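You operate a simulated robot arm through the tools that you are given. There is no shell and no other tool.

You run a simulated robot arm. Do the job below in one go: nothing can be reset, and whatever is moved stays where it is left.

JOB
Put the orange ring labelled "57" from the top of the bead table on the top of the goods table and the orange ring labelled "75" on the top of the small blue table. Fetch the red step block and set it on the top of the panel stand. Put two of the foam blocks from the top of the bead table on the top of the sieve bench. Close the right cabinet door. Fetch the yellow hand pad and set it on top of the black weight. Open the clip box lid. Any order will do. Set down upright: red step block, foam block.

The check looks at the end state, three seconds after you hand in, the way a careful person would. Anything else that was tipped, shoved, dropped, spilled or broken makes it a failure. Lids that push on must go on centred and level and be pressed home; caps that screw on are set level and turned clockwise until they are tight.

ROBOT AND FRAMES
A 6-joint arm with a two-finger gripper on a trunk, on a base that drives. Base frame: it is fixed to the floor where the robot stands at the start and does not move with it; the origin is under the middle of the robot, x ahead of it, y to its left, z up. Units: mm, rad, N and s.
With the tool pointing down near the work surface it reaches from about 280 to 720 mm from the robot's upright axis, wherever it stands. Its first joint turns from -2.897 to 2.897 rad. Places, roughly: black weight (11x10x6 cm) [-1100, 8400, 600]; clip box lid [-5800, 6800, 900]; foam block [750, 250, 750]; orange ring [500, 0, 750]; red step block [500, 750, 750]; right cabinet door [2800, 6200, 400]; top of the goods table [800, -2200, 800]; top of the panel stand [-1700, -700, 800]; top of the sieve bench [2800, 1300, 800]; top of the small blue table [2900, -2100, 600]; yellow hand pad (8x6x5 cm) [-1500, 8500, 600]. Payload 1.57 kg.
The tool frame sits at the grasp point between the pads (the TCP): z along the fingers, y along the line on which they close. The tips reach 21 mm beyond it. Largest opening 70 mm; the body of the gripper starts 50 mm behind the TCP.
Orientation is told as [roll, pitch, yaw] about the base's x, y, z axes, in that order, counted from this pose: with the fingers straight down and closing along the base's y, the tool's x points along the base's -x, its y along +y and its z along -z.

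CONTROLS
- The arm moves only by the tool send_rows. Its argument "moves" is a list of rows, each a list of 7 numbers: the shift along the tool's x, y, z in units of 500 mm (1.0 is 500 mm), then the turn, a rotation vector about the tool's x, y, z in units of 45 degrees (1.0 is 45 degrees), then the opening in per cent of the stroke, from 0 (shut) to 100 (fully open). In form: [[dx, dy, dz, ax, ay, az, hand], ...]. A call has 1 to 20 rows; each row is the pose to reach, as a shift and turn from the pose commanded when the call began, along the tool's axes at that moment. A call with a number of a shift or a turn outside -1 to 1 is refused whole. A row lasts 0.2 s, in which the tool goes at most 50 mm and 0.15 rad; a call with a longer step from one row to the next is refused whole, and so is a gripper value outside its range. A pose out of reach is approached as far as the arm can. The call stops where the force on the tool passes 40 N (or 10 N more than at its start, if that is more) or the arm is blocked; 0.2 s more then pass. Each finger halts on what it meets, pressing with about 30 N; the grip force reading is that of the motor and also rises with nothing between the fingers. The clock runs only during rows and for 0.2 s after the last one: add rows that repeat a pose to give the fingers time. The reply holds the time, the measured pose of the TCP, the force on the tool along the base axes, the opening and the grip force, in the units named above and with some noise, with the torque about the TCP (base axes, N m) and any sound that the robot's microphone picked up.
- Cameras (640 x 400 px; columns grow to the right, rows downward): "scene" is now at [22, 174.3, 1491.9]; the picture's right is [0.23, -0.97, 0.00], its down [-0.67, -0.16, -0.73] and it looks along [0.71, 0.17, -0.68] (base axes); focal length 281 px, centre (320, 200). "wrist" rides on the gripper at [79, 4, -81] in the tool frame; the picture's right is [-0.05, 1.00, 0.00], its down [-0.67, -0.04, -0.74] and it looks along [-0.74, -0.04, 0.67] (tool axes); focal length 256 px, centre (320, 200). There is no depth. A picture from a camera that has moved, and an enlarged one, comes with that camera's place and axes in the base frame and with its lens.
- grab_frame(camera): a new picture of that camera. It takes no simulated time.
- drive_base(legs): drives the robot by 1 to 6 legs, each [ahead, left, turn to the left] in mm, mm and rad, along the robot's own axes; the way and the turn of a leg run together, so that a leg with both is an arc; at most 1500 mm and 3.142 rad a leg. The arm and the cameras ride along, it lands a little off, and it stops where it bumps. It gives what a move gives.
- head_to(pan, tilt): turns the head with the scene camera to pan (to the left, within 2.705 rad either way) and tilt (down, from -0.506 to 1.204), counted from straight ahead of the robot. It gives what a move gives.
- enlarge(camera, box): a new picture of the part [left, top, right, bottom] of that camera's present view, enlarged. It takes no simulated time.
- job_done(): hands the job in; it is judged then, once.

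Places have to be worked out from the pictures, the camera data and where the tool is seen. Open the gripper and draw the arm clear of the work before you hand the job in, unless the task says otherwise.

The tools are called after "Request:" by a JSON object that holds its "op" and its "data". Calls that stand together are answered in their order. send_rows: Moves the arm, as the interface text tells. Its arguments: {"type":"object","properties":{"moves":{"type":"array"}},"required":["moves"]} The other tools are called the same way: drive_base (legs) drives the base; head_to (pan, tilt) turns the head that bears the scene camera; grab_frame (camera) takes a picture; enlarge (camera, box) takes an enlarged picture of a part of a camera's view; job_done () hands the job in.

At the start:

```text
t: 0.0
ee_pos: [372.6, 150.4, 1087.5]
orientation: [0.002, 0.0, 0.002]
ft_force: [-0.1, -0.2, 0.5]
wrist_torque: [0.01, 0.04, 0.01]
gripper_width: 70.1
grip_force: 0.0
robot x, y, heading: [0.4, -0.5, -0.002]
head pan, tilt: [0.23, 0.752]
```

scene: 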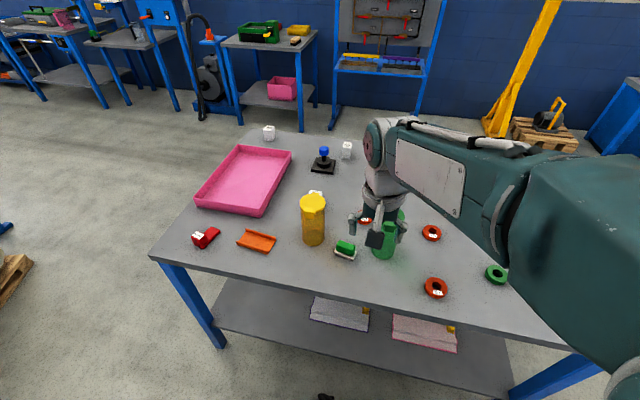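
wrist: 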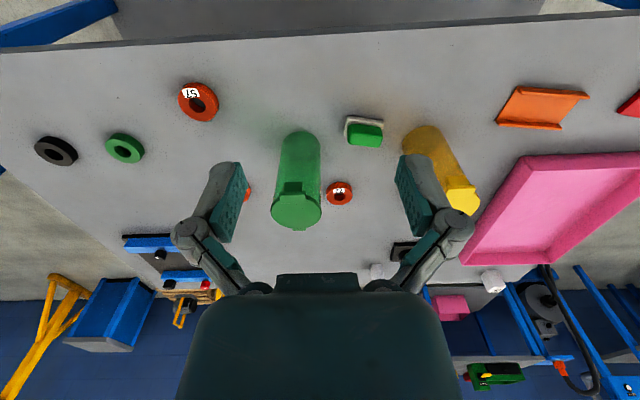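

I begin by looking closer at the bead table with both cameras to read the labels and find the items.

Request:
{"op": "enlarge", "data": {"camera": "scene", "box": [340, 180, 520, 310]}}

Request:
{"op": "enlarge", "data": {"camera": "wrist", "box": [150, 60, 390, 220]}}

Request:
{"op": "enlarge", "data": {"camera": "scene", "box": [160, 110, 380, 270]}}

```text
3.08 times, centred on (430, 245) of scene
camera zoom: at [22.0, 174.3, 1491.9], right [0.23, -0.97, 0.0], down [-0.67, -0.16, -0.73], along [0.71, 0.17, -0.68], focal length 865 px, centre (-18, 62)
```

zoom: 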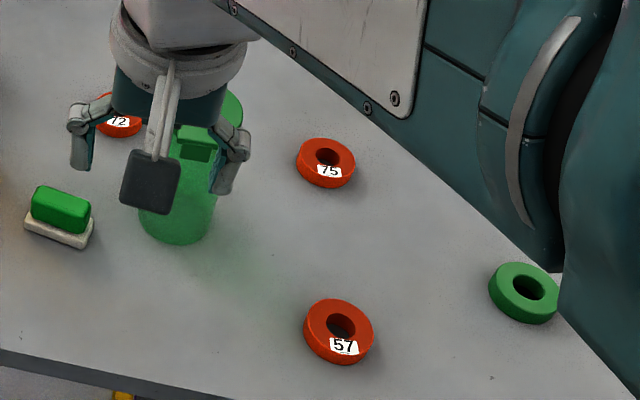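

```text
2.50 times, centred on (270, 140) of wrist
camera zoom: at [295.4, 156.1, 1169.7], right [0.05, 1.0, 0.0], down [0.67, -0.03, 0.74], along [0.74, -0.04, -0.67], focal length 640 px, centre (445, 350)
```

zoom: 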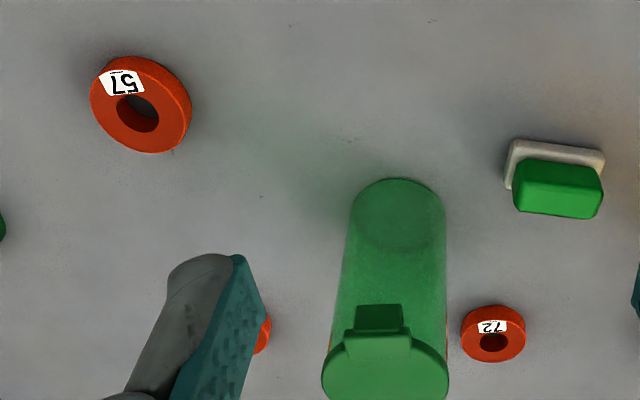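

```text
2.50 times, centred on (270, 190) of scene
camera zoom: at [22.0, 174.3, 1491.9], right [0.23, -0.97, 0.0], down [-0.67, -0.16, -0.73], along [0.71, 0.17, -0.68], focal length 703 px, centre (445, 225)
```

zoom: 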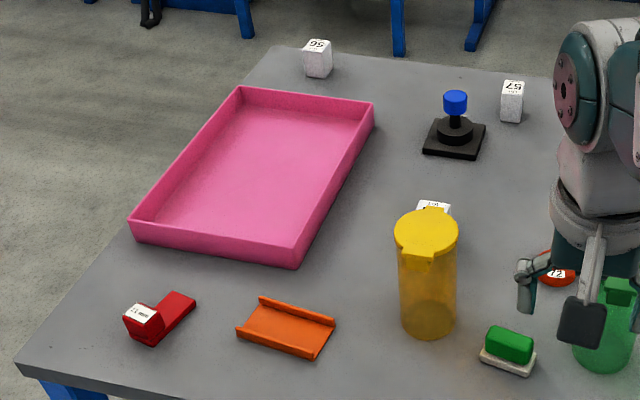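

The two orange rings read "75" (about [705,-48]) and "57" (about [495,-55]); a third ring "72" is a decoy. Before moving I survey the surroundings with the head.

Request:
{"op": "head_to", "data": {"pan": -0.9, "tilt": 0.35}}

Request:
{"op": "grab_frame", "data": {"camera": "scene"}}

Request:
{"op": "head_to", "data": {"pan": 0.0, "tilt": 0.25}}

Request:
{"op": "grab_frame", "data": {"camera": "scene"}}

Request:
{"op": "head_to", "data": {"pan": 0.9, "tilt": 0.25}}

Request:
{"op": "grab_frame", "data": {"camera": "scene"}}

Request:
{"op": "head_to", "data": {"pan": 1.8, "tilt": 0.25}}

Request:
{"op": "grab_frame", "data": {"camera": "scene"}}

Request:
{"op": "head_to", "data": {"pan": 2.7, "tilt": 0.35}}

Request:
{"op": "grab_frame", "data": {"camera": "scene"}}

Request:
{"op": "head_to", "data": {"pan": -1.8, "tilt": 0.35}}

Request:
{"op": "grab_frame", "data": {"camera": "scene"}}

Request:
{"op": "head_to", "data": {"pan": -2.7, "tilt": 0.35}}

Request:
{"op": "grab_frame", "data": {"camera": "scene"}}

```text
t: 1.4
ee_pos: [373.0, 151.2, 1087.7]
orientation: [0.002, 0.0, 0.002]
ft_force: [-0.5, 0.3, -0.4]
wrist_torque: [-0.01, 0.0, -0.02]
gripper_width: 69.9
grip_force: 0.0
robot x, y, heading: [4.5, 1.7, -0.002]
head pan, tilt: [-0.901, 0.351]
```

```text
taken
camera scene: at [-0.8, 82.6, 1527.7], right [-0.78, -0.62, 0.0], down [-0.21, 0.27, -0.94], along [0.58, -0.74, -0.34], focal length 281 px, centre (320, 200)
```

scene: 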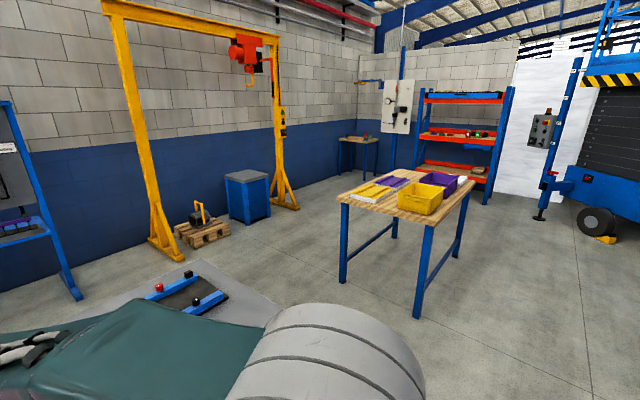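

```text
t: 2.5
ee_pos: [372.6, 151.5, 1088.1]
orientation: [0.0, 0.0, 0.002]
ft_force: [-0.5, 0.1, -0.7]
wrist_torque: [0.0, 0.02, -0.01]
gripper_width: 70.2
grip_force: 0.1
robot x, y, heading: [0.4, -1.4, 0.004]
head pan, tilt: [0.0, 0.25]
```

```text
taken
camera scene: at [34.7, 155.4, 1537.1], right [0.0, -1.0, 0.0], down [-0.25, 0.0, -0.97], along [0.97, 0.0, -0.25], focal length 281 px, centre (320, 200)
```

scene: 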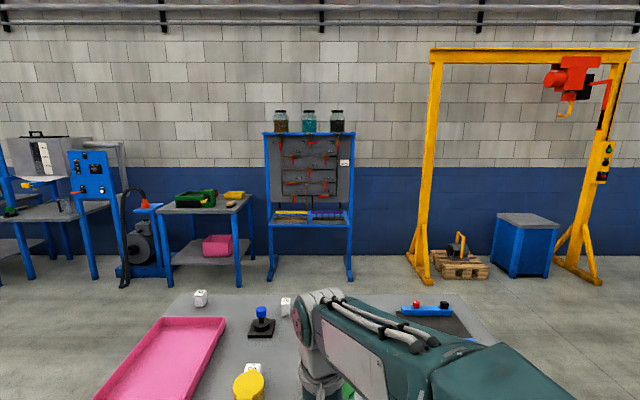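

```text
t: 3.8
ee_pos: [373.0, 151.9, 1088.0]
orientation: [0.0, 0.002, 0.002]
ft_force: [-0.4, -0.8, 0.7]
wrist_torque: [-0.01, 0.01, 0.01]
gripper_width: 69.8
grip_force: 0.0
robot x, y, heading: [1.1, -1.4, -0.006]
head pan, tilt: [0.901, 0.25]
```

```text
taken
camera scene: at [-0.6, 228.7, 1537.0], right [0.78, -0.62, 0.0], down [-0.15, -0.19, -0.97], along [0.6, 0.76, -0.25], focal length 281 px, centre (320, 200)
```

scene: 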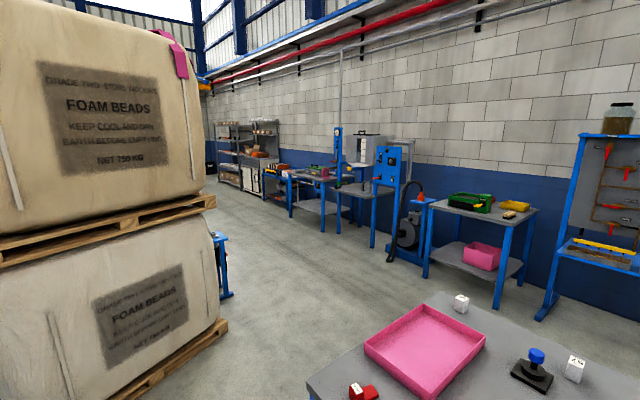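

```text
t: 5.0
ee_pos: [373.3, 151.3, 1089.3]
orientation: [0.0, 0.0, 0.002]
ft_force: [0.5, 0.6, 0.1]
wrist_torque: [-0.01, -0.01, -0.02]
gripper_width: 69.9
grip_force: 0.1
robot x, y, heading: [2.6, 2.8, -0.001]
head pan, tilt: [1.799, 0.25]
```

```text
taken
camera scene: at [-79.8, 246.5, 1537.1], right [0.97, 0.23, 0.0], down [0.06, -0.24, -0.97], along [-0.22, 0.94, -0.25], focal length 281 px, centre (320, 200)
```

scene: 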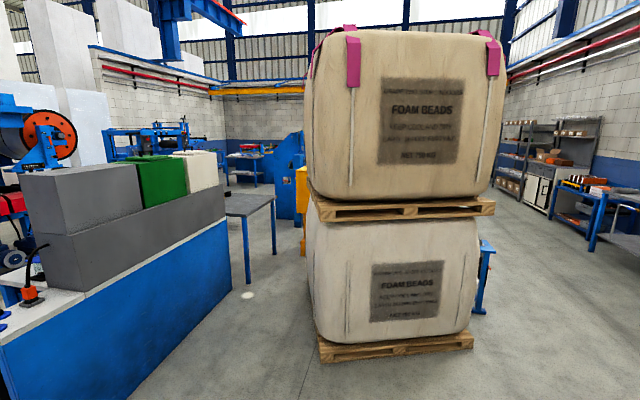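

```text
t: 6.2
ee_pos: [373.2, 150.7, 1088.4]
orientation: [-0.001, 0.0, 0.003]
ft_force: [0.3, 0.4, -0.4]
wrist_torque: [-0.01, -0.03, -0.02]
gripper_width: 70.1
grip_force: 0.1
robot x, y, heading: [0.9, 0.8, 0.003]
head pan, tilt: [2.7, 0.351]
```

```text
taken
camera scene: at [-142.8, 195.4, 1527.7], right [0.43, 0.9, 0.0], down [0.31, -0.15, -0.94], along [-0.85, 0.4, -0.34], focal length 281 px, centre (320, 200)
```

scene: 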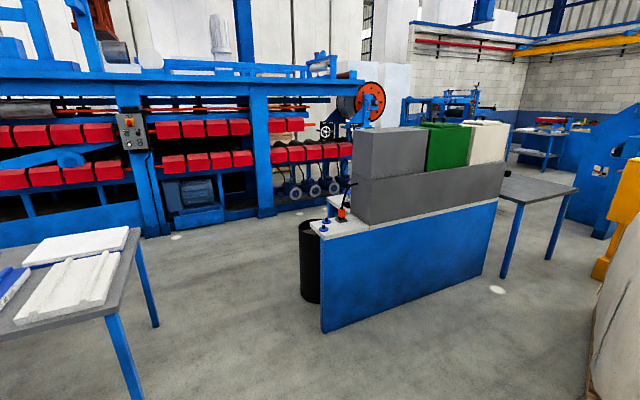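

```text
t: 9.8
ee_pos: [372.4, 151.0, 1087.4]
orientation: [-0.001, 0.001, 0.001]
ft_force: [0.5, 0.5, -1.4]
wrist_torque: [-0.01, 0.01, 0.05]
gripper_width: 69.9
grip_force: 0.1
robot x, y, heading: [-3.4, 1.9, -0.002]
head pan, tilt: [-1.799, 0.351]
```

```text
taken
camera scene: at [-79.8, 64.8, 1527.8], right [-0.97, 0.23, 0.0], down [0.08, 0.33, -0.94], along [-0.21, -0.92, -0.34], focal length 281 px, centre (320, 200)
```

scene: 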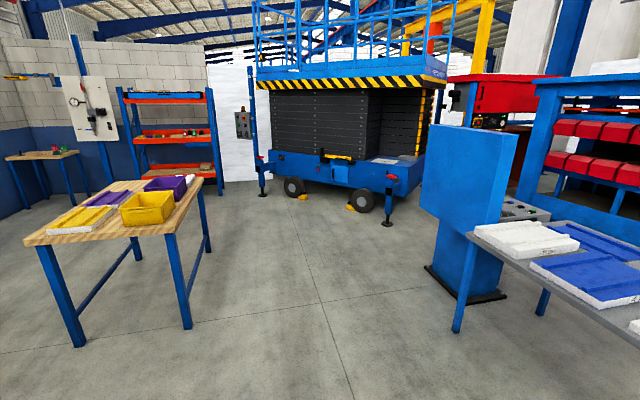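

```text
t: 10.9
ee_pos: [371.7, 151.3, 1088.9]
orientation: [-0.002, 0.0, 0.002]
ft_force: [0.4, -0.3, -0.1]
wrist_torque: [0.0, 0.01, 0.0]
gripper_width: 69.9
grip_force: 0.1
robot x, y, heading: [0.5, -0.0, 0.001]
head pan, tilt: [-2.7, 0.351]
```

```text
taken
camera scene: at [-142.8, 115.6, 1527.8], right [-0.43, 0.9, 0.0], down [0.31, 0.15, -0.94], along [-0.85, -0.4, -0.34], focal length 281 px, centre (320, 200)
```

scene: 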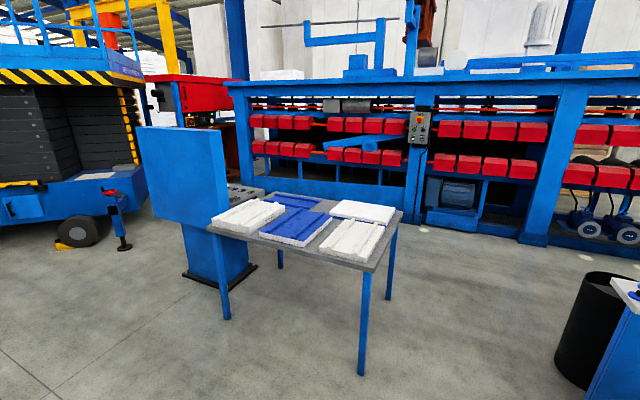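

The map is clear: goods table to the right, blue box table under the gantry, panel stand behind, sieve bench ahead‑left. Now I look down at my own base to learn its footprint, then back at the table in close detail.

Request:
{"op": "head_to", "data": {"pan": 1.2, "tilt": 1.2}}

Request:
{"op": "grab_frame", "data": {"camera": "scene"}}

Request:
{"op": "head_to", "data": {"pan": -0.1, "tilt": 1.1}}

Request:
{"op": "grab_frame", "data": {"camera": "scene"}}

```text
t: 14.2
ee_pos: [372.9, 151.5, 1088.3]
orientation: [0.001, 0.0, 0.003]
ft_force: [0.2, -0.2, 0.5]
wrist_torque: [-0.02, 0.03, 0.01]
gripper_width: 70.0
grip_force: 0.0
robot x, y, heading: [3.6, -0.7, 0.0]
head pan, tilt: [1.201, 1.201]
```

```text
taken
camera scene: at [-38.5, 207.6, 1460.2], right [0.93, -0.36, 0.0], down [-0.34, -0.87, -0.36], along [0.13, 0.34, -0.93], focal length 281 px, centre (320, 200)
```

scene: 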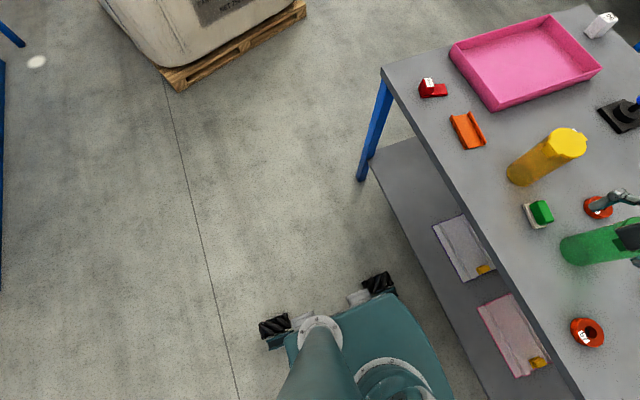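

```text
t: 15.6
ee_pos: [372.4, 151.5, 1089.4]
orientation: [0.001, 0.0, 0.002]
ft_force: [0.5, -0.2, -0.1]
wrist_torque: [-0.01, 0.0, 0.0]
gripper_width: 70.0
grip_force: 0.0
robot x, y, heading: [0.3, 1.3, 0.002]
head pan, tilt: [-0.099, 1.1]
```

```text
taken
camera scene: at [4.2, 149.2, 1466.3], right [-0.1, -1.0, 0.0], down [-0.89, 0.09, -0.45], along [0.45, -0.05, -0.89], focal length 281 px, centre (320, 200)
```

scene: 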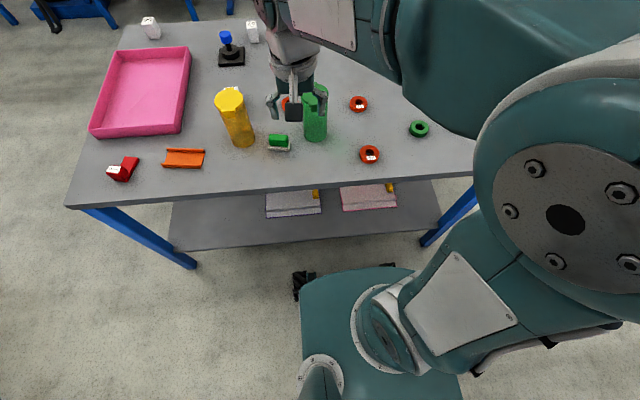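

The base half-length is about 330 mm, and the table edge sits near x≈415. I hover the tool above ring "57" (about [495,-55]) and check it with the wrist camera.

Request:
{"op": "send_rows", "data": {"moves": [[-0.05, -0.075, 0, 0, 0, 0, 100], [-0.1, -0.15, 0, 0, 0, 0, 100], [-0.15, -0.225, 0, 0, 0, 0, 100], [-0.2, -0.3, 0, 0, 0, 0, 100], [-0.245, -0.366, 0, 0, 0, 0, 100], [-0.245, -0.366, 0.09, 0, 0, 0, 100], [-0.245, -0.366, 0.18, 0, 0, 0, 100], [-0.245, -0.366, 0.27, 0, 0, 0, 100], [-0.245, -0.366, 0.36, 0, 0, 0, 100], [-0.245, -0.366, 0.36, 0, 0, 0, 100]]}}

Request:
{"op": "grab_frame", "data": {"camera": "wrist"}}

Request:
{"op": "grab_frame", "data": {"camera": "scene"}}

```text
t: 17.8
ee_pos: [494.2, -31.2, 907.4]
orientation: [-0.001, 0.0, 0.001]
ft_force: [-0.2, -0.2, -0.2]
wrist_torque: [0.02, 0.0, -0.01]
gripper_width: 69.9
grip_force: 0.1
robot x, y, heading: [-2.2, 1.7, 0.001]
head pan, tilt: [-0.099, 1.1]
```

```text
taken
camera wrist: at [417.1, -27.1, 989.5], right [0.05, 1.0, 0.0], down [0.67, -0.03, 0.74], along [0.74, -0.04, -0.67], focal length 256 px, centre (320, 200)
```

wrist: 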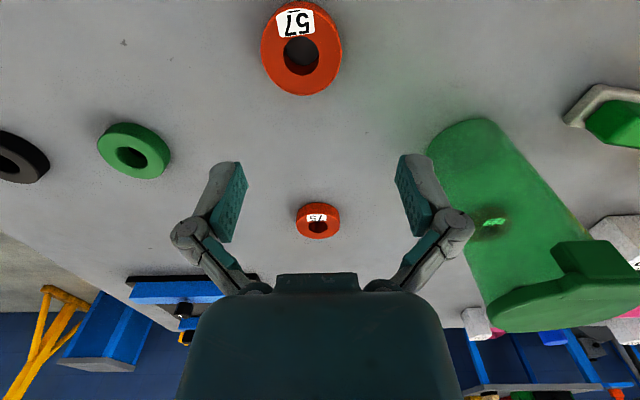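

```text
taken
camera scene: at [5.0, 148.3, 1466.3], right [-0.1, -1.0, 0.0], down [-0.89, 0.09, -0.45], along [0.45, -0.05, -0.89], focal length 281 px, centre (320, 200)
```

scene: 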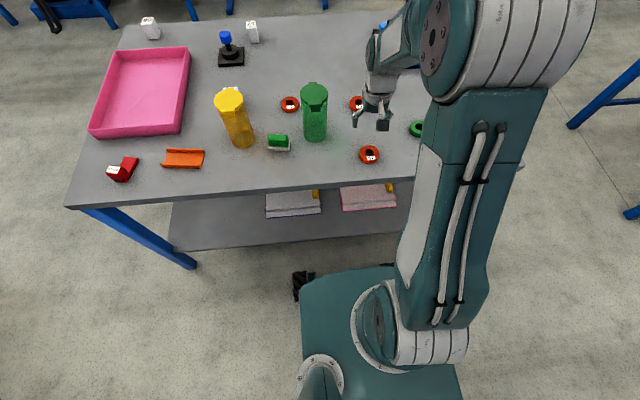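

Ring "57" appears at roughly [487,-47] from the wrist camera. I descend to 850 mm right above it to refine position and the height.

Request:
{"op": "send_rows", "data": {"moves": [[0.006, -0.016, 0.057, 0, 0, 0, 100], [0.012, -0.032, 0.114, 0, 0, 0, 100], [0.012, -0.032, 0.114, 0, 0, 0, 100]]}}

Request:
{"op": "grab_frame", "data": {"camera": "wrist"}}

```text
t: 18.6
ee_pos: [489.1, -47.7, 851.7]
orientation: [0.0, -0.001, 0.002]
ft_force: [0.1, 1.1, -0.8]
wrist_torque: [0.01, 0.01, 0.03]
gripper_width: 70.1
grip_force: 0.1
robot x, y, heading: [-3.1, 1.0, -0.003]
head pan, tilt: [-0.099, 1.1]
```

```text
taken
camera wrist: at [410.7, -43.5, 933.5], right [0.05, 1.0, 0.0], down [0.67, -0.03, 0.74], along [0.74, -0.04, -0.67], focal length 256 px, centre (320, 200)
```

wrist: 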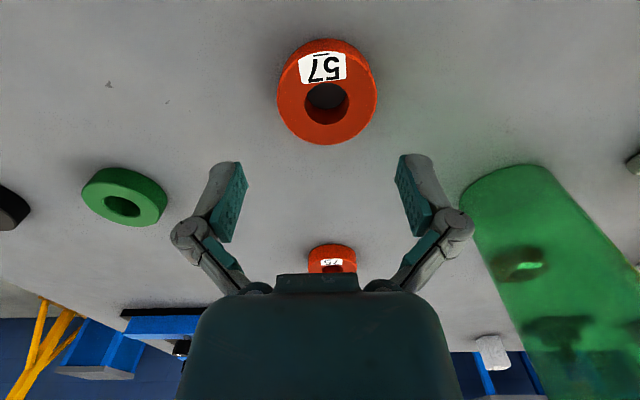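

Ring "57" is at about [489,-43]. I shift to its +y wall with the gripper half open and go down to 800 mm for another look.

Request:
{"op": "send_rows", "data": {"moves": [[0.0, 0.056, 0.0, 0, 0, 0, 52], [0.0, 0.056, 0.06, 0, 0, 0, 52], [0.0, 0.056, 0.1, 0, 0, 0, 52], [0.0, 0.056, 0.1, 0, 0, 0, 52]]}}

Request:
{"op": "grab_frame", "data": {"camera": "wrist"}}

```text
t: 19.4
ee_pos: [491.6, -21.6, 811.8]
orientation: [-0.002, -0.009, 0.0]
ft_force: [-0.2, -3.2, 8.8]
wrist_torque: [-0.26, -0.06, -0.04]
gripper_width: 43.9
grip_force: 2.8
robot x, y, heading: [-0.3, 0.8, -0.003]
head pan, tilt: [-0.099, 1.1]
stopped in row 3: the force on the tool passed its limit at 46 N (the readings are from after the stop); the commanded pose is now the measured one
```

```text
taken
camera wrist: at [413.0, -17.2, 892.6], right [0.05, 1.0, 0.0], down [0.66, -0.03, 0.75], along [0.75, -0.04, -0.66], focal length 256 px, centre (320, 200)
```

wrist: 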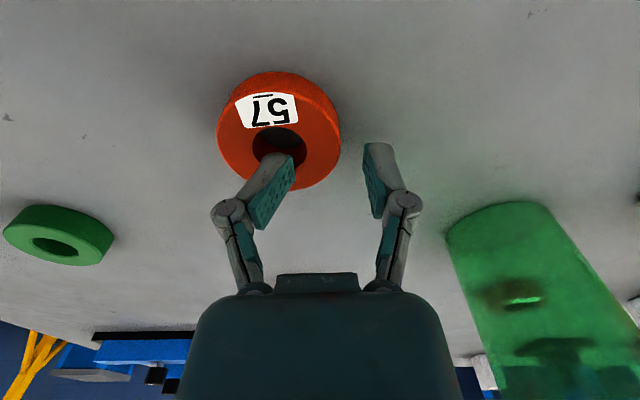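

The contact shows ring tops at about z≈790 (so the table is near 768), putting the ring at about [479,-41] with a diameter of ~58 mm. I back up, centre over it with the gripper fully open, and look again.

Request:
{"op": "send_rows", "data": {"moves": [[0.0, 0.0, -0.06, 0, 0, 0, 52], [0.0, 0.0, -0.06, 0, 0.0115, 0, 100], [0.025, -0.04, -0.06, 0, 0.0115, 0, 100], [0.025, -0.04, -0.06, 0, 0.0115, 0, 100], [0.025, -0.04, -0.06, 0, 0.0115, 0, 100]]}}

Request:
{"op": "grab_frame", "data": {"camera": "wrist"}}

```text
t: 20.6
ee_pos: [477.9, -40.7, 840.8]
orientation: [-0.001, 0.004, -0.001]
ft_force: [0.8, 1.0, 0.0]
wrist_torque: [0.04, -0.02, 0.02]
gripper_width: 70.0
grip_force: 0.0
robot x, y, heading: [3.3, -1.0, -0.0]
head pan, tilt: [-0.099, 1.1]
```

```text
taken
camera wrist: at [401.0, -35.3, 923.6], right [0.05, 1.0, 0.0], down [0.67, -0.03, 0.74], along [0.74, -0.04, -0.67], focal length 256 px, centre (320, 200)
```

wrist: 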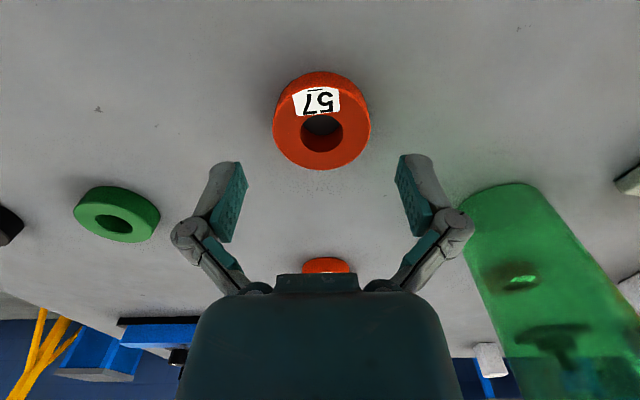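

Ring "57" now sits at about [488,-40], centred between the open fingers in y. I shift 10 mm forward, descend to z≈796 and close across its diameter.

Request:
{"op": "send_rows", "data": {"moves": [[-0.021, 0.002, 0.0, 0, 0, 0, 100], [-0.021, 0.002, 0.03, 0, 0, 0, 100], [-0.021, 0.002, 0.06, 0, 0, 0, 100], [-0.021, 0.002, 0.089, 0, 0, 0, 100], [-0.021, 0.002, 0.089, 0, 0, 0, 100]]}}

Request:
{"op": "grab_frame", "data": {"camera": "wrist"}}

```text
t: 21.8
ee_pos: [487.5, -38.8, 797.2]
orientation: [-0.002, 0.003, 0.0]
ft_force: [0.7, -0.7, 0.1]
wrist_torque: [0.03, -0.01, 0.0]
gripper_width: 69.9
grip_force: 0.0
robot x, y, heading: [-1.1, -2.0, 0.002]
head pan, tilt: [-0.099, 1.1]
```

```text
taken
camera wrist: at [410.8, -34.3, 878.2], right [0.05, 1.0, 0.0], down [0.67, -0.03, 0.74], along [0.74, -0.04, -0.67], focal length 256 px, centre (320, 200)
```

wrist: 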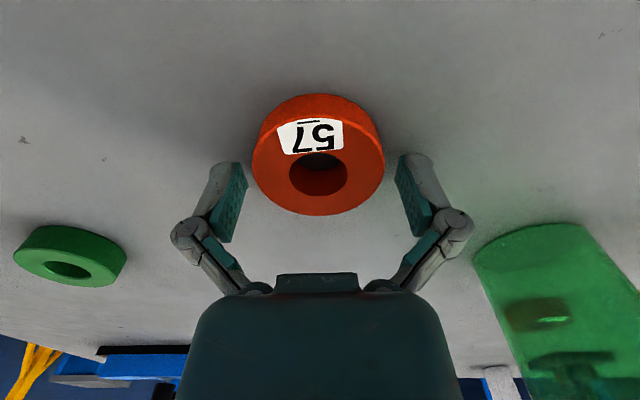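

The ring sits well centred between the pads. I close the gripper on it and then lift.

Request:
{"op": "send_rows", "data": {"moves": [[0, 0, 0, 0, 0, 0, 60], [0, 0, 0, 0, 0, 0, 60], [0, 0, 0, 0, 0, 0, 60], [0, 0, 0, 0, 0, 0, 60]]}}

Request:
{"op": "grab_frame", "data": {"camera": "wrist"}}

```text
t: 22.8
ee_pos: [487.9, -39.2, 796.5]
orientation: [-0.002, 0.002, 0.0]
ft_force: [0.3, 0.6, 5.3]
wrist_torque: [0.14, 0.07, -0.04]
gripper_width: 54.7
grip_force: 30.3
robot x, y, heading: [-1.1, 2.4, 0.002]
head pan, tilt: [-0.099, 1.1]
```

```text
taken
camera wrist: at [410.9, -34.3, 878.5], right [0.05, 1.0, 0.0], down [0.67, -0.03, 0.74], along [0.74, -0.04, -0.67], focal length 256 px, centre (320, 200)
```

wrist: 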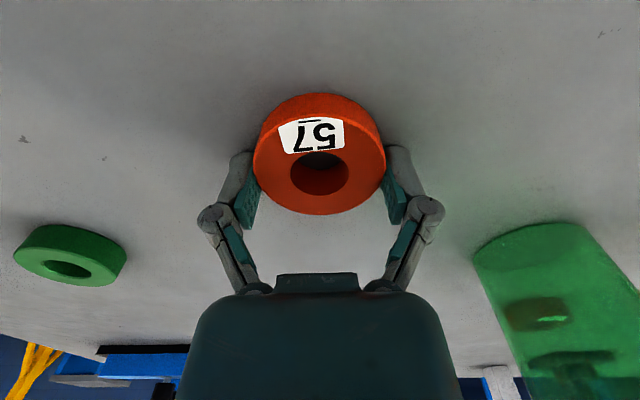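

The ring is held (54.7 mm, 30 N). I lift it straight up and check with the wrist camera.

Request:
{"op": "send_rows", "data": {"moves": [[0, 0, -0.04, 0, 0, 0, 55], [0, 0, -0.12, 0, 0, 0, 55], [0, 0, -0.2, 0, 0, 0, 55], [0, 0, -0.29, 0, 0, 0, 55], [0, 0, -0.38, 0, 0, 0, 55], [0, 0, -0.45, 0, 0, 0, 55], [0.08, 0, -0.45, 0, 0, 0, 55], [0.16, 0, -0.45, 0, 0, 0, 55], [0.16, 0, -0.45, 0, 0, 0, 55]]}}

Request:
{"op": "grab_frame", "data": {"camera": "wrist"}}

```text
t: 24.8
ee_pos: [404.5, -40.3, 1020.6]
orientation: [0.0, 0.005, 0.002]
ft_force: [0.0, 0.1, 0.0]
wrist_torque: [0.02, 0.02, -0.02]
gripper_width: 54.7
grip_force: 30.1
robot x, y, heading: [-2.5, -0.0, 0.001]
head pan, tilt: [-0.099, 1.1]
```

```text
taken
camera wrist: at [328.2, -35.5, 1102.7], right [0.05, 1.0, 0.0], down [0.67, -0.03, 0.74], along [0.74, -0.04, -0.67], focal length 256 px, centre (320, 200)
```

wrist: 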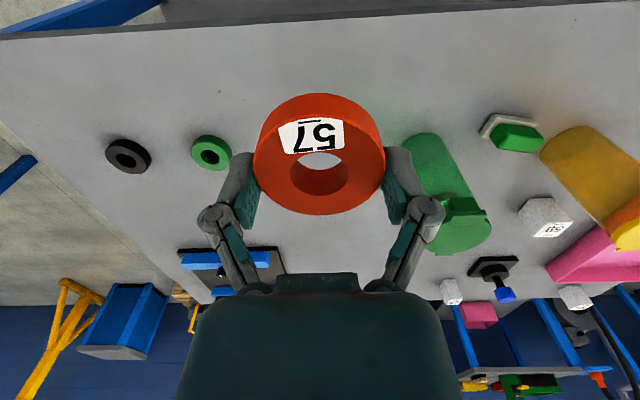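

The ring is held firmly. I back off from the table, strafe right and turn to face the goods table.

Request:
{"op": "drive_base", "data": {"legs": [[-250, 0, 0], [0, -1000, 0], [0, 0, -1.5708]]}}

Request:
{"op": "head_to", "data": {"pan": 0.4, "tilt": 0.5}}

Request:
{"op": "grab_frame", "data": {"camera": "scene"}}

```text
t: 35.1
ee_pos: [-288.1, -1376.9, 1020.2]
orientation: [-0.002, 0.002, -1.567]
ft_force: [-0.1, -1.0, 0.2]
wrist_torque: [-0.01, 0.0, 0.0]
gripper_width: 54.6
grip_force: 29.9
robot x, y, heading: [-251.6, -970.3, -1.568]
head pan, tilt: [-0.099, 1.1]
```

```text
t: 36.1
ee_pos: [-289.6, -1378.3, 1020.3]
orientation: [-0.001, 0.002, -1.567]
ft_force: [-0.5, -0.7, -0.7]
wrist_torque: [0.0, 0.02, -0.02]
gripper_width: 54.8
grip_force: 30.1
robot x, y, heading: [-251.5, -970.4, -1.568]
head pan, tilt: [0.4, 0.499]
```

```text
taken
camera scene: at [-59.8, -997.0, 1513.9], right [-0.92, -0.39, 0.0], down [-0.19, 0.44, -0.88], along [0.34, -0.81, -0.48], focal length 281 px, centre (320, 200)
```

scene: 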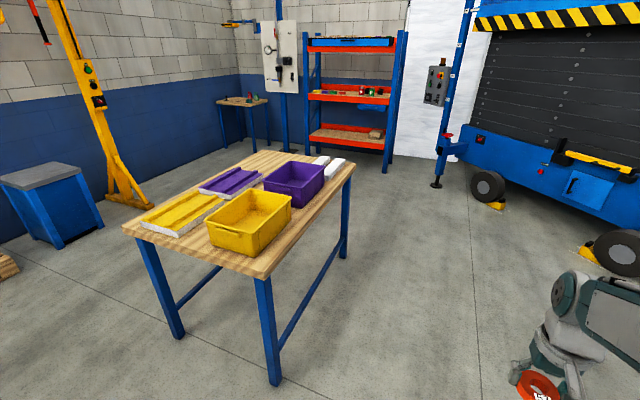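

I'm at [-251,-970] facing the goods table. I zoom on its top to find a free spot.

Request:
{"op": "enlarge", "data": {"camera": "scene", "box": [110, 140, 370, 290]}}

```text
2.46 times, centred on (240, 215) of scene
camera zoom: at [-59.8, -997.0, 1513.9], right [-0.92, -0.39, 0.0], down [-0.19, 0.44, -0.88], along [0.34, -0.81, -0.48], focal length 692 px, centre (517, 163)
```

zoom: 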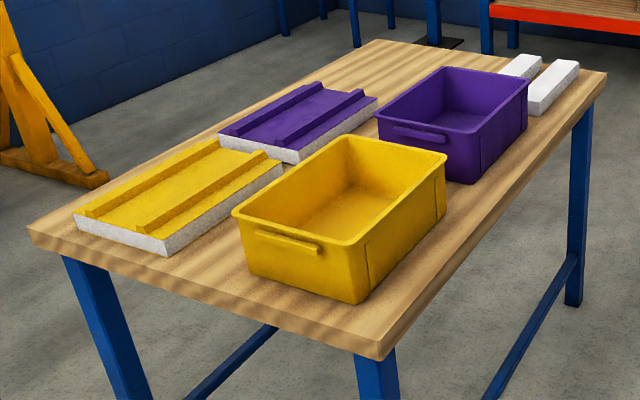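

A clear gap of about 150 mm lies between the yellow slab and the yellow tray near [790,-1665]. I drive left to line up with it and then ahead.

Request:
{"op": "drive_base", "data": {"legs": [[0, 1076, 0], [150, 0, 0]]}}

Request:
{"op": "head_to", "data": {"pan": 0.0, "tilt": 0.8}}

Request:
{"op": "grab_frame", "data": {"camera": "scene"}}

Request:
{"op": "grab_frame", "data": {"camera": "wrist"}}

```text
t: 42.6
ee_pos: [782.8, -1535.2, 1022.6]
orientation: [-0.001, 0.004, -1.588]
ft_force: [1.1, -0.4, -1.1]
wrist_torque: [-0.03, 0.03, -0.01]
gripper_width: 55.0
grip_force: 29.9
robot x, y, heading: [832.0, -1128.3, -1.589]
head pan, tilt: [0.4, 0.499]
```

```text
t: 43.5
ee_pos: [784.3, -1535.9, 1021.8]
orientation: [-0.002, 0.003, -1.589]
ft_force: [-0.3, 0.5, -0.8]
wrist_torque: [0.0, 0.0, 0.0]
gripper_width: 54.8
grip_force: 30.5
robot x, y, heading: [830.3, -1133.7, -1.594]
head pan, tilt: [0.0, 0.799]
```

```text
taken
camera scene: at [985.3, -1155.5, 1488.1], right [-1.0, 0.02, 0.0], down [0.01, 0.72, -0.7], along [-0.01, -0.7, -0.72], focal length 281 px, centre (320, 200)
```

scene: 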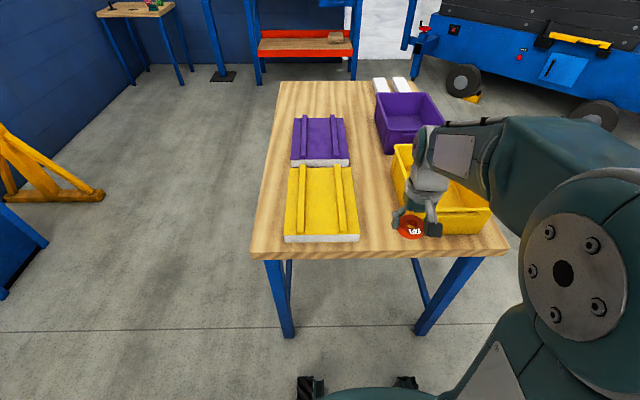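

```text
taken
camera wrist: at [790.9, -1455.8, 1102.7], right [1.0, -0.07, 0.0], down [-0.05, -0.67, 0.74], along [-0.05, -0.74, -0.67], focal length 256 px, centre (320, 200)
```

wrist: 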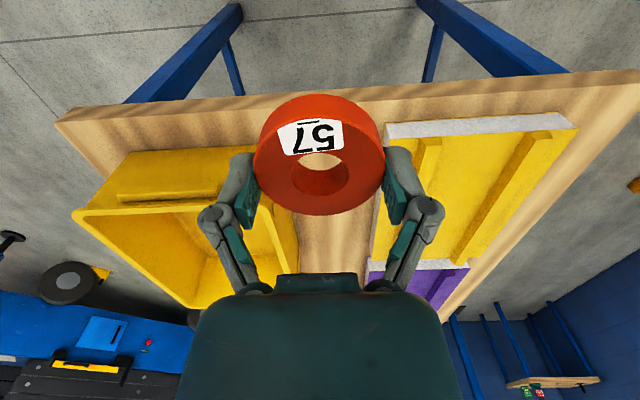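

The gap's centre is near x≈793, between tray (≈721) and slab (≈866). I move above [793,-1668] and lower to about 880 for a check.

Request:
{"op": "send_rows", "data": {"moves": [[-0.09, 0.01, 0, 0, 0, 0, 55], [-0.18, 0.02, 0, 0, 0, 0, 55], [-0.266, 0.023, 0, 0, 0, 0, 55], [-0.266, 0.023, 0.09, 0, 0, 0, 55], [-0.266, 0.023, 0.18, 0, 0, 0, 55], [-0.266, 0.023, 0.27, 0, 0, 0, 55], [-0.266, 0.023, 0.27, 0, 0, 0, 55]]}}

Request:
{"op": "grab_frame", "data": {"camera": "wrist"}}

Request:
{"op": "grab_frame", "data": {"camera": "scene"}}

```text
t: 45.1
ee_pos: [792.1, -1670.1, 886.3]
orientation: [-0.002, 0.001, -1.589]
ft_force: [0.2, -0.4, -0.6]
wrist_torque: [0.01, -0.01, 0.04]
gripper_width: 54.6
grip_force: 30.0
robot x, y, heading: [832.0, -1129.8, -1.59]
head pan, tilt: [0.0, 0.799]
```

```text
taken
camera wrist: at [800.5, -1590.3, 967.9], right [1.0, -0.07, 0.0], down [-0.05, -0.67, 0.74], along [-0.05, -0.74, -0.67], focal length 256 px, centre (320, 200)
```

wrist: 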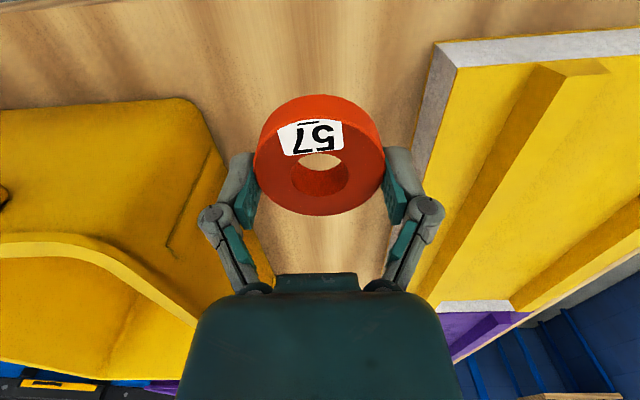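

```text
taken
camera scene: at [985.2, -1156.5, 1488.1], right [-1.0, 0.02, 0.0], down [0.01, 0.72, -0.7], along [-0.01, -0.7, -0.72], focal length 281 px, centre (320, 200)
```

scene: 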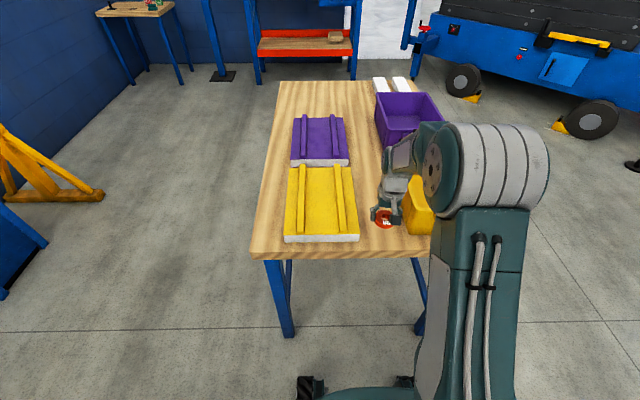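

The ring hangs well between slab and tray. I lower quickly to ~846 and then in fine steps until contact with the table top.

Request:
{"op": "send_rows", "data": {"moves": [[0, 0, 0.04, 0, 0, 0, 55], [0, 0, 0.075, 0, 0, 0, 55], [0, 0, 0.08, 0, 0, 0, 55], [0, 0, 0.085, 0, 0, 0, 55], [0, 0, 0.09, 0, 0, 0, 55], [0, 0, 0.095, 0, 0, 0, 55], [0, 0, 0.1, 0, 0, 0, 55], [0, 0, 0.104, 0, 0, 0, 55], [0, 0, 0.108, 0, 0, 0, 55]]}}

Request:
{"op": "grab_frame", "data": {"camera": "wrist"}}

```text
t: 47.1
ee_pos: [790.9, -1667.9, 830.9]
orientation: [-0.001, 0.002, -1.587]
ft_force: [-0.2, -0.1, -0.7]
wrist_torque: [0.0, 0.0, 0.01]
gripper_width: 54.5
grip_force: 29.9
robot x, y, heading: [830.3, -1130.8, -1.589]
head pan, tilt: [0.0, 0.799]
```

```text
taken
camera wrist: at [799.8, -1588.5, 913.2], right [1.0, -0.07, 0.0], down [-0.05, -0.67, 0.74], along [-0.05, -0.74, -0.67], focal length 256 px, centre (320, 200)
```

wrist: 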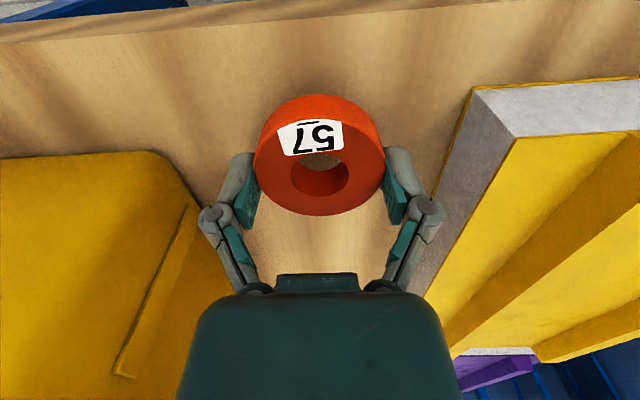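

Triangulation puts the goods table top at z≈800, so the ring is a few mm above it. I continue in 2 mm steps.

Request:
{"op": "send_rows", "data": {"moves": [[0, 0, 0.004, 0, 0, 0, 55], [0, 0, 0.008, 0, 0, 0, 55], [0, 0, 0.011, 0, 0, 0, 55], [0, 0, 0.013, 0, 0, 0, 55], [0, 0, 0.013, 0, 0, 0, 55]]}}

```text
t: 48.3
ee_pos: [790.7, -1667.2, 824.6]
orientation: [-0.001, 0.002, -1.589]
ft_force: [-0.1, 0.2, -0.7]
wrist_torque: [0.01, -0.02, 0.02]
gripper_width: 54.7
grip_force: 30.3
robot x, y, heading: [829.2, -1134.7, -1.588]
head pan, tilt: [0.0, 0.799]
```

No contact yet at 824.6; I keep lowering in 1.5 mm steps.

Request:
{"op": "send_rows", "data": {"moves": [[0, 0, 0.003, 0, 0, 0, 55], [0, 0, 0.006, 0, 0, 0, 55], [0, 0, 0.009, 0, 0, 0, 55], [0, 0, 0.009, 0, 0, 0, 55]]}}

Request:
{"op": "grab_frame", "data": {"camera": "wrist"}}

```text
t: 49.3
ee_pos: [792.0, -1667.5, 821.3]
orientation: [-0.002, 0.003, -1.589]
ft_force: [0.5, 0.3, -1.0]
wrist_torque: [0.01, 0.02, 0.02]
gripper_width: 54.7
grip_force: 30.5
robot x, y, heading: [829.9, -1131.0, -1.592]
head pan, tilt: [0.0, 0.799]
```

```text
taken
camera wrist: at [800.2, -1588.7, 902.1], right [1.0, -0.07, 0.0], down [-0.05, -0.67, 0.74], along [-0.05, -0.74, -0.67], focal length 256 px, centre (320, 200)
```

wrist: 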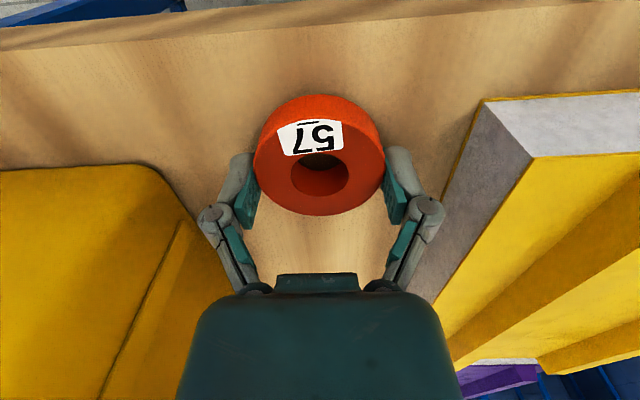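

Very close now. I continue to lower in 1 mm steps, watching the force.

Request:
{"op": "send_rows", "data": {"moves": [[0, 0, 0.002, 0, 0, 0, 55], [0, 0, 0.004, 0, 0, 0, 55], [0, 0, 0.006, 0, 0, 0, 55], [0, 0, 0.008, 0, 0, 0, 55], [0, 0, 0.008, 0, 0, 0, 55]]}}

```text
t: 50.5
ee_pos: [792.5, -1667.5, 816.8]
orientation: [-0.002, 0.002, -1.59]
ft_force: [-0.5, 0.0, 2.7]
wrist_torque: [0.0, 0.11, 0.02]
gripper_width: 54.8
grip_force: 30.1
robot x, y, heading: [834.2, -1130.8, -1.587]
head pan, tilt: [0.0, 0.799]
```

Contact is felt (2.7 N up). I open the gripper and rise straight up, then check the ring.

Request:
{"op": "send_rows", "data": {"moves": [[0, 0, 0.0, 0, 0, 0, 80], [0, 0, 0.0, 0, 0, 0, 100], [0, 0, 0.0, 0, 0, 0, 100], [0, 0, -0.02, 0, 0, 0, 100], [0, 0, -0.06, 0, 0, 0, 100], [0, 0, -0.15, 0, 0, 0, 100], [0, 0, -0.24, 0, 0, 0, 100], [0, 0, -0.33, 0, 0, 0, 100], [0, 0, -0.4, 0, 0, 0, 100]]}}

Request:
{"op": "grab_frame", "data": {"camera": "wrist"}}

Request:
{"op": "grab_frame", "data": {"camera": "scene"}}

```text
t: 52.5
ee_pos: [791.5, -1670.0, 1016.0]
orientation: [-0.001, 0.004, -1.587]
ft_force: [1.2, 0.2, 0.0]
wrist_torque: [-0.05, 0.0, 0.01]
gripper_width: 70.3
grip_force: 0.1
robot x, y, heading: [831.7, -1133.0, -1.59]
head pan, tilt: [0.0, 0.799]
```

```text
taken
camera wrist: at [799.1, -1590.6, 1098.6], right [1.0, -0.07, 0.0], down [-0.05, -0.67, 0.74], along [-0.05, -0.74, -0.67], focal length 256 px, centre (320, 200)
```

wrist: 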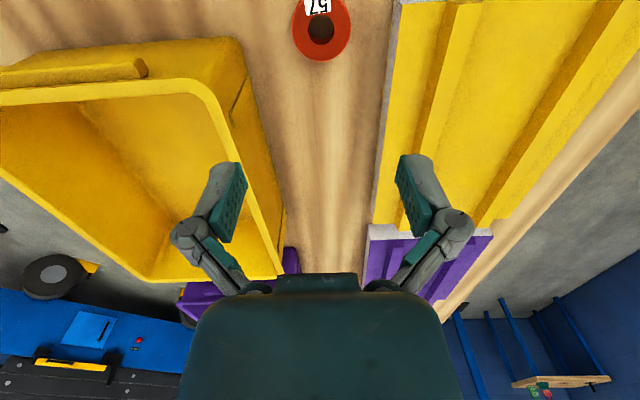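

```text
taken
camera scene: at [985.3, -1156.2, 1488.1], right [-1.0, 0.02, 0.0], down [0.01, 0.72, -0.7], along [-0.01, -0.7, -0.72], focal length 281 px, centre (320, 200)
```

scene: 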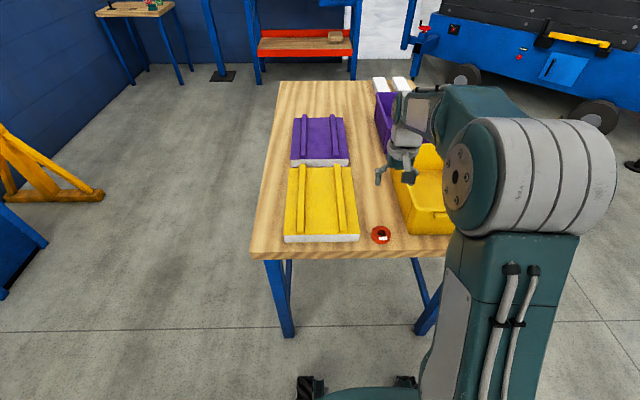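

Ring "57" rests flat on the goods table. I tuck the arm in a bit and drive back to the bead table for ring "75".

Request:
{"op": "send_rows", "data": {"moves": [[0.09, 0, 0, 0, 0, 0, 100], [0.18, 0, 0, 0, 0, 0, 100], [0.27, 0, 0, 0, 0, 0, 100], [0.27, 0, -0.04, 0, 0, 0, 100]]}}

Request:
{"op": "drive_base", "data": {"legs": [[-100, 0, 0], [0, 0, 1.59], [-1080, 0, 0], [0, 1030, 0]]}}

Request:
{"op": "head_to", "data": {"pan": 0.0, "tilt": 0.9}}

Request:
{"op": "grab_frame", "data": {"camera": "scene"}}

```text
t: 53.5
ee_pos: [794.9, -1533.6, 1035.2]
orientation: [-0.001, 0.002, -1.588]
ft_force: [-0.2, 0.8, 0.0]
wrist_torque: [-0.05, 0.0, 0.0]
gripper_width: 69.8
grip_force: 0.1
robot x, y, heading: [829.7, -1128.7, -1.589]
head pan, tilt: [0.0, 0.799]
```

```text
t: 68.6
ee_pos: [156.9, -10.3, 1035.3]
orientation: [0.0, 0.001, 0.011]
ft_force: [0.5, -1.1, 0.1]
wrist_torque: [0.0, 0.01, 0.02]
gripper_width: 69.9
grip_force: 0.0
robot x, y, heading: [-248.2, 16.1, 0.011]
head pan, tilt: [0.0, 0.799]
```

```text
t: 69.2
ee_pos: [157.0, -10.0, 1034.4]
orientation: [-0.003, 0.003, 0.012]
ft_force: [0.4, 0.2, -1.4]
wrist_torque: [0.03, -0.01, 0.01]
gripper_width: 69.9
grip_force: 0.0
robot x, y, heading: [-248.5, 14.0, 0.013]
head pan, tilt: [0.0, 0.901]
```

```text
taken
camera scene: at [-231.1, 169.1, 1480.2], right [0.01, -1.0, 0.0], down [-0.78, -0.01, -0.62], along [0.62, 0.01, -0.78], focal length 281 px, centre (320, 200)
```

scene: 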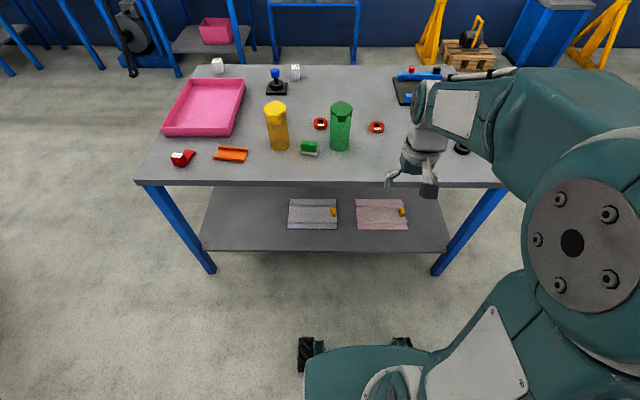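

I'm square to the table. I drive forward about 270 mm, so that ring "75" (≈[685,-43]) is within reach.

Request:
{"op": "drive_base", "data": {"legs": [[270, 0, -0.012]]}}

Request:
{"op": "grab_frame", "data": {"camera": "wrist"}}

Request:
{"op": "grab_frame", "data": {"camera": "scene"}}

```text
t: 71.2
ee_pos: [426.3, -12.3, 1034.6]
orientation: [0.0, 0.002, 0.001]
ft_force: [-0.1, -0.2, 0.4]
wrist_torque: [0.0, 0.0, 0.0]
gripper_width: 70.1
grip_force: 0.0
robot x, y, heading: [25.0, 16.6, 0.001]
head pan, tilt: [0.0, 0.901]
```

```text
taken
camera wrist: at [349.3, -7.2, 1116.6], right [0.05, 1.0, 0.0], down [0.67, -0.03, 0.74], along [0.74, -0.04, -0.67], focal length 256 px, centre (320, 200)
```

wrist: 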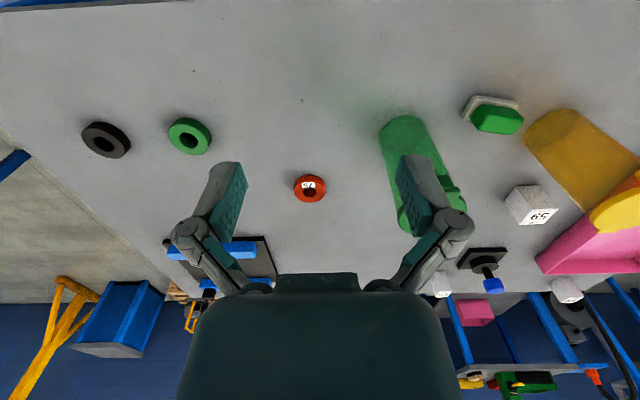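

```text
taken
camera scene: at [40.3, 171.0, 1480.2], right [0.0, -1.0, 0.0], down [-0.78, 0.0, -0.62], along [0.62, 0.0, -0.78], focal length 281 px, centre (320, 200)
```

scene: 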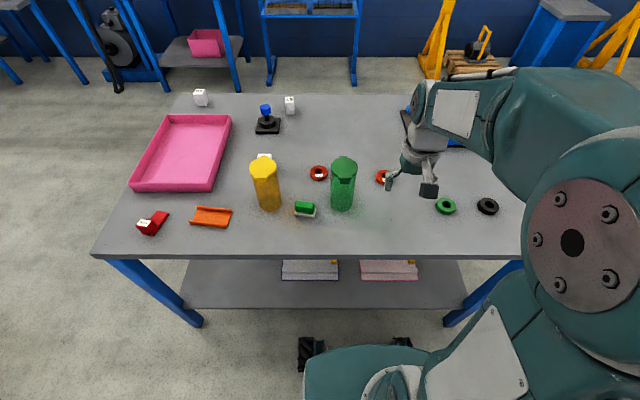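

Ring "75" is at about [682,-44]. I move above it at height and descend to 850 mm.

Request:
{"op": "send_rows", "data": {"moves": [[-0.09, -0.012, 0, 0, 0, 0, 100], [-0.18, -0.024, 0, 0, 0, 0, 100], [-0.27, -0.036, 0, 0, 0, 0, 100], [-0.36, -0.048, 0, 0, 0, 0, 100], [-0.45, -0.06, 0, 0, 0, 0, 100], [-0.51, -0.062, 0, 0, 0, 0, 100], [-0.51, -0.062, 0.09, 0, 0, 0, 100], [-0.51, -0.062, 0.18, 0, 0, 0, 100], [-0.51, -0.062, 0.27, 0, 0, 0, 100], [-0.51, -0.062, 0.36, 0, 0, 0, 100], [-0.51, -0.062, 0.37, 0, 0, 0, 100], [-0.51, -0.062, 0.37, 0, 0, 0, 100]]}}

Request:
{"op": "grab_frame", "data": {"camera": "wrist"}}

```text
t: 73.8
ee_pos: [682.2, -43.2, 848.1]
orientation: [-0.002, 0.005, 0.002]
ft_force: [0.1, 0.7, -0.5]
wrist_torque: [0.0, 0.01, 0.0]
gripper_width: 69.9
grip_force: 0.2
robot x, y, heading: [20.8, 12.2, 0.002]
head pan, tilt: [0.0, 0.901]
```

```text
taken
camera wrist: at [604.9, -38.1, 930.4], right [0.05, 1.0, 0.0], down [0.67, -0.03, 0.74], along [0.74, -0.04, -0.67], focal length 256 px, centre (320, 200)
```

wrist: 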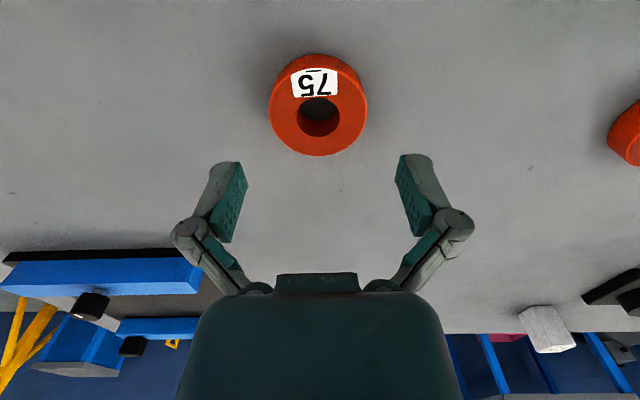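

The ring is centred between the fingers, about 4 mm further ahead. I descend to 797 and close.

Request:
{"op": "send_rows", "data": {"moves": [[-0.008, -0.001, 0.0, 0, 0, 0, 100], [-0.008, -0.001, 0.05, 0, 0, 0, 100], [-0.008, -0.001, 0.085, 0, 0, 0, 100], [-0.008, -0.001, 0.102, 0, 0, 0, 100], [-0.008, -0.001, 0.102, 0, 0, 0, 100], [-0.008, -0.001, 0.102, 0, 0, 0, 55], [-0.008, -0.001, 0.102, 0, 0, 0, 55], [-0.008, -0.001, 0.102, 0, 0, 0, 55], [-0.008, -0.001, 0.102, 0, 0, 0, 55]]}}

Request:
{"op": "grab_frame", "data": {"camera": "wrist"}}

```text
t: 75.8
ee_pos: [684.6, -44.2, 798.7]
orientation: [-0.001, 0.0, 0.002]
ft_force: [1.0, -1.5, 6.0]
wrist_torque: [-0.03, 0.06, -0.02]
gripper_width: 55.0
grip_force: 30.1
robot x, y, heading: [24.4, 18.1, 0.002]
head pan, tilt: [0.0, 0.901]
```

```text
taken
camera wrist: at [608.3, -39.2, 880.7], right [0.05, 1.0, 0.0], down [0.67, -0.03, 0.74], along [0.74, -0.04, -0.67], focal length 256 px, centre (320, 200)
```

wrist: 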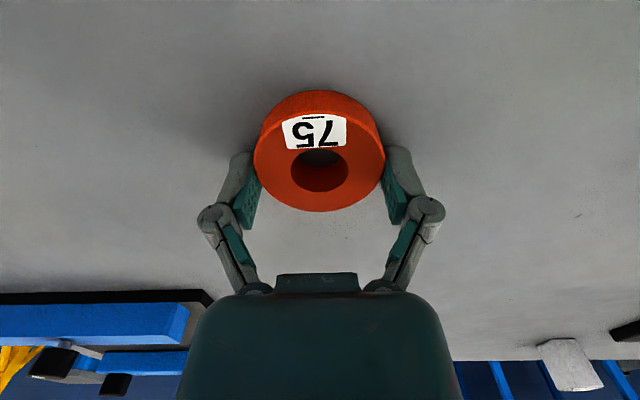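

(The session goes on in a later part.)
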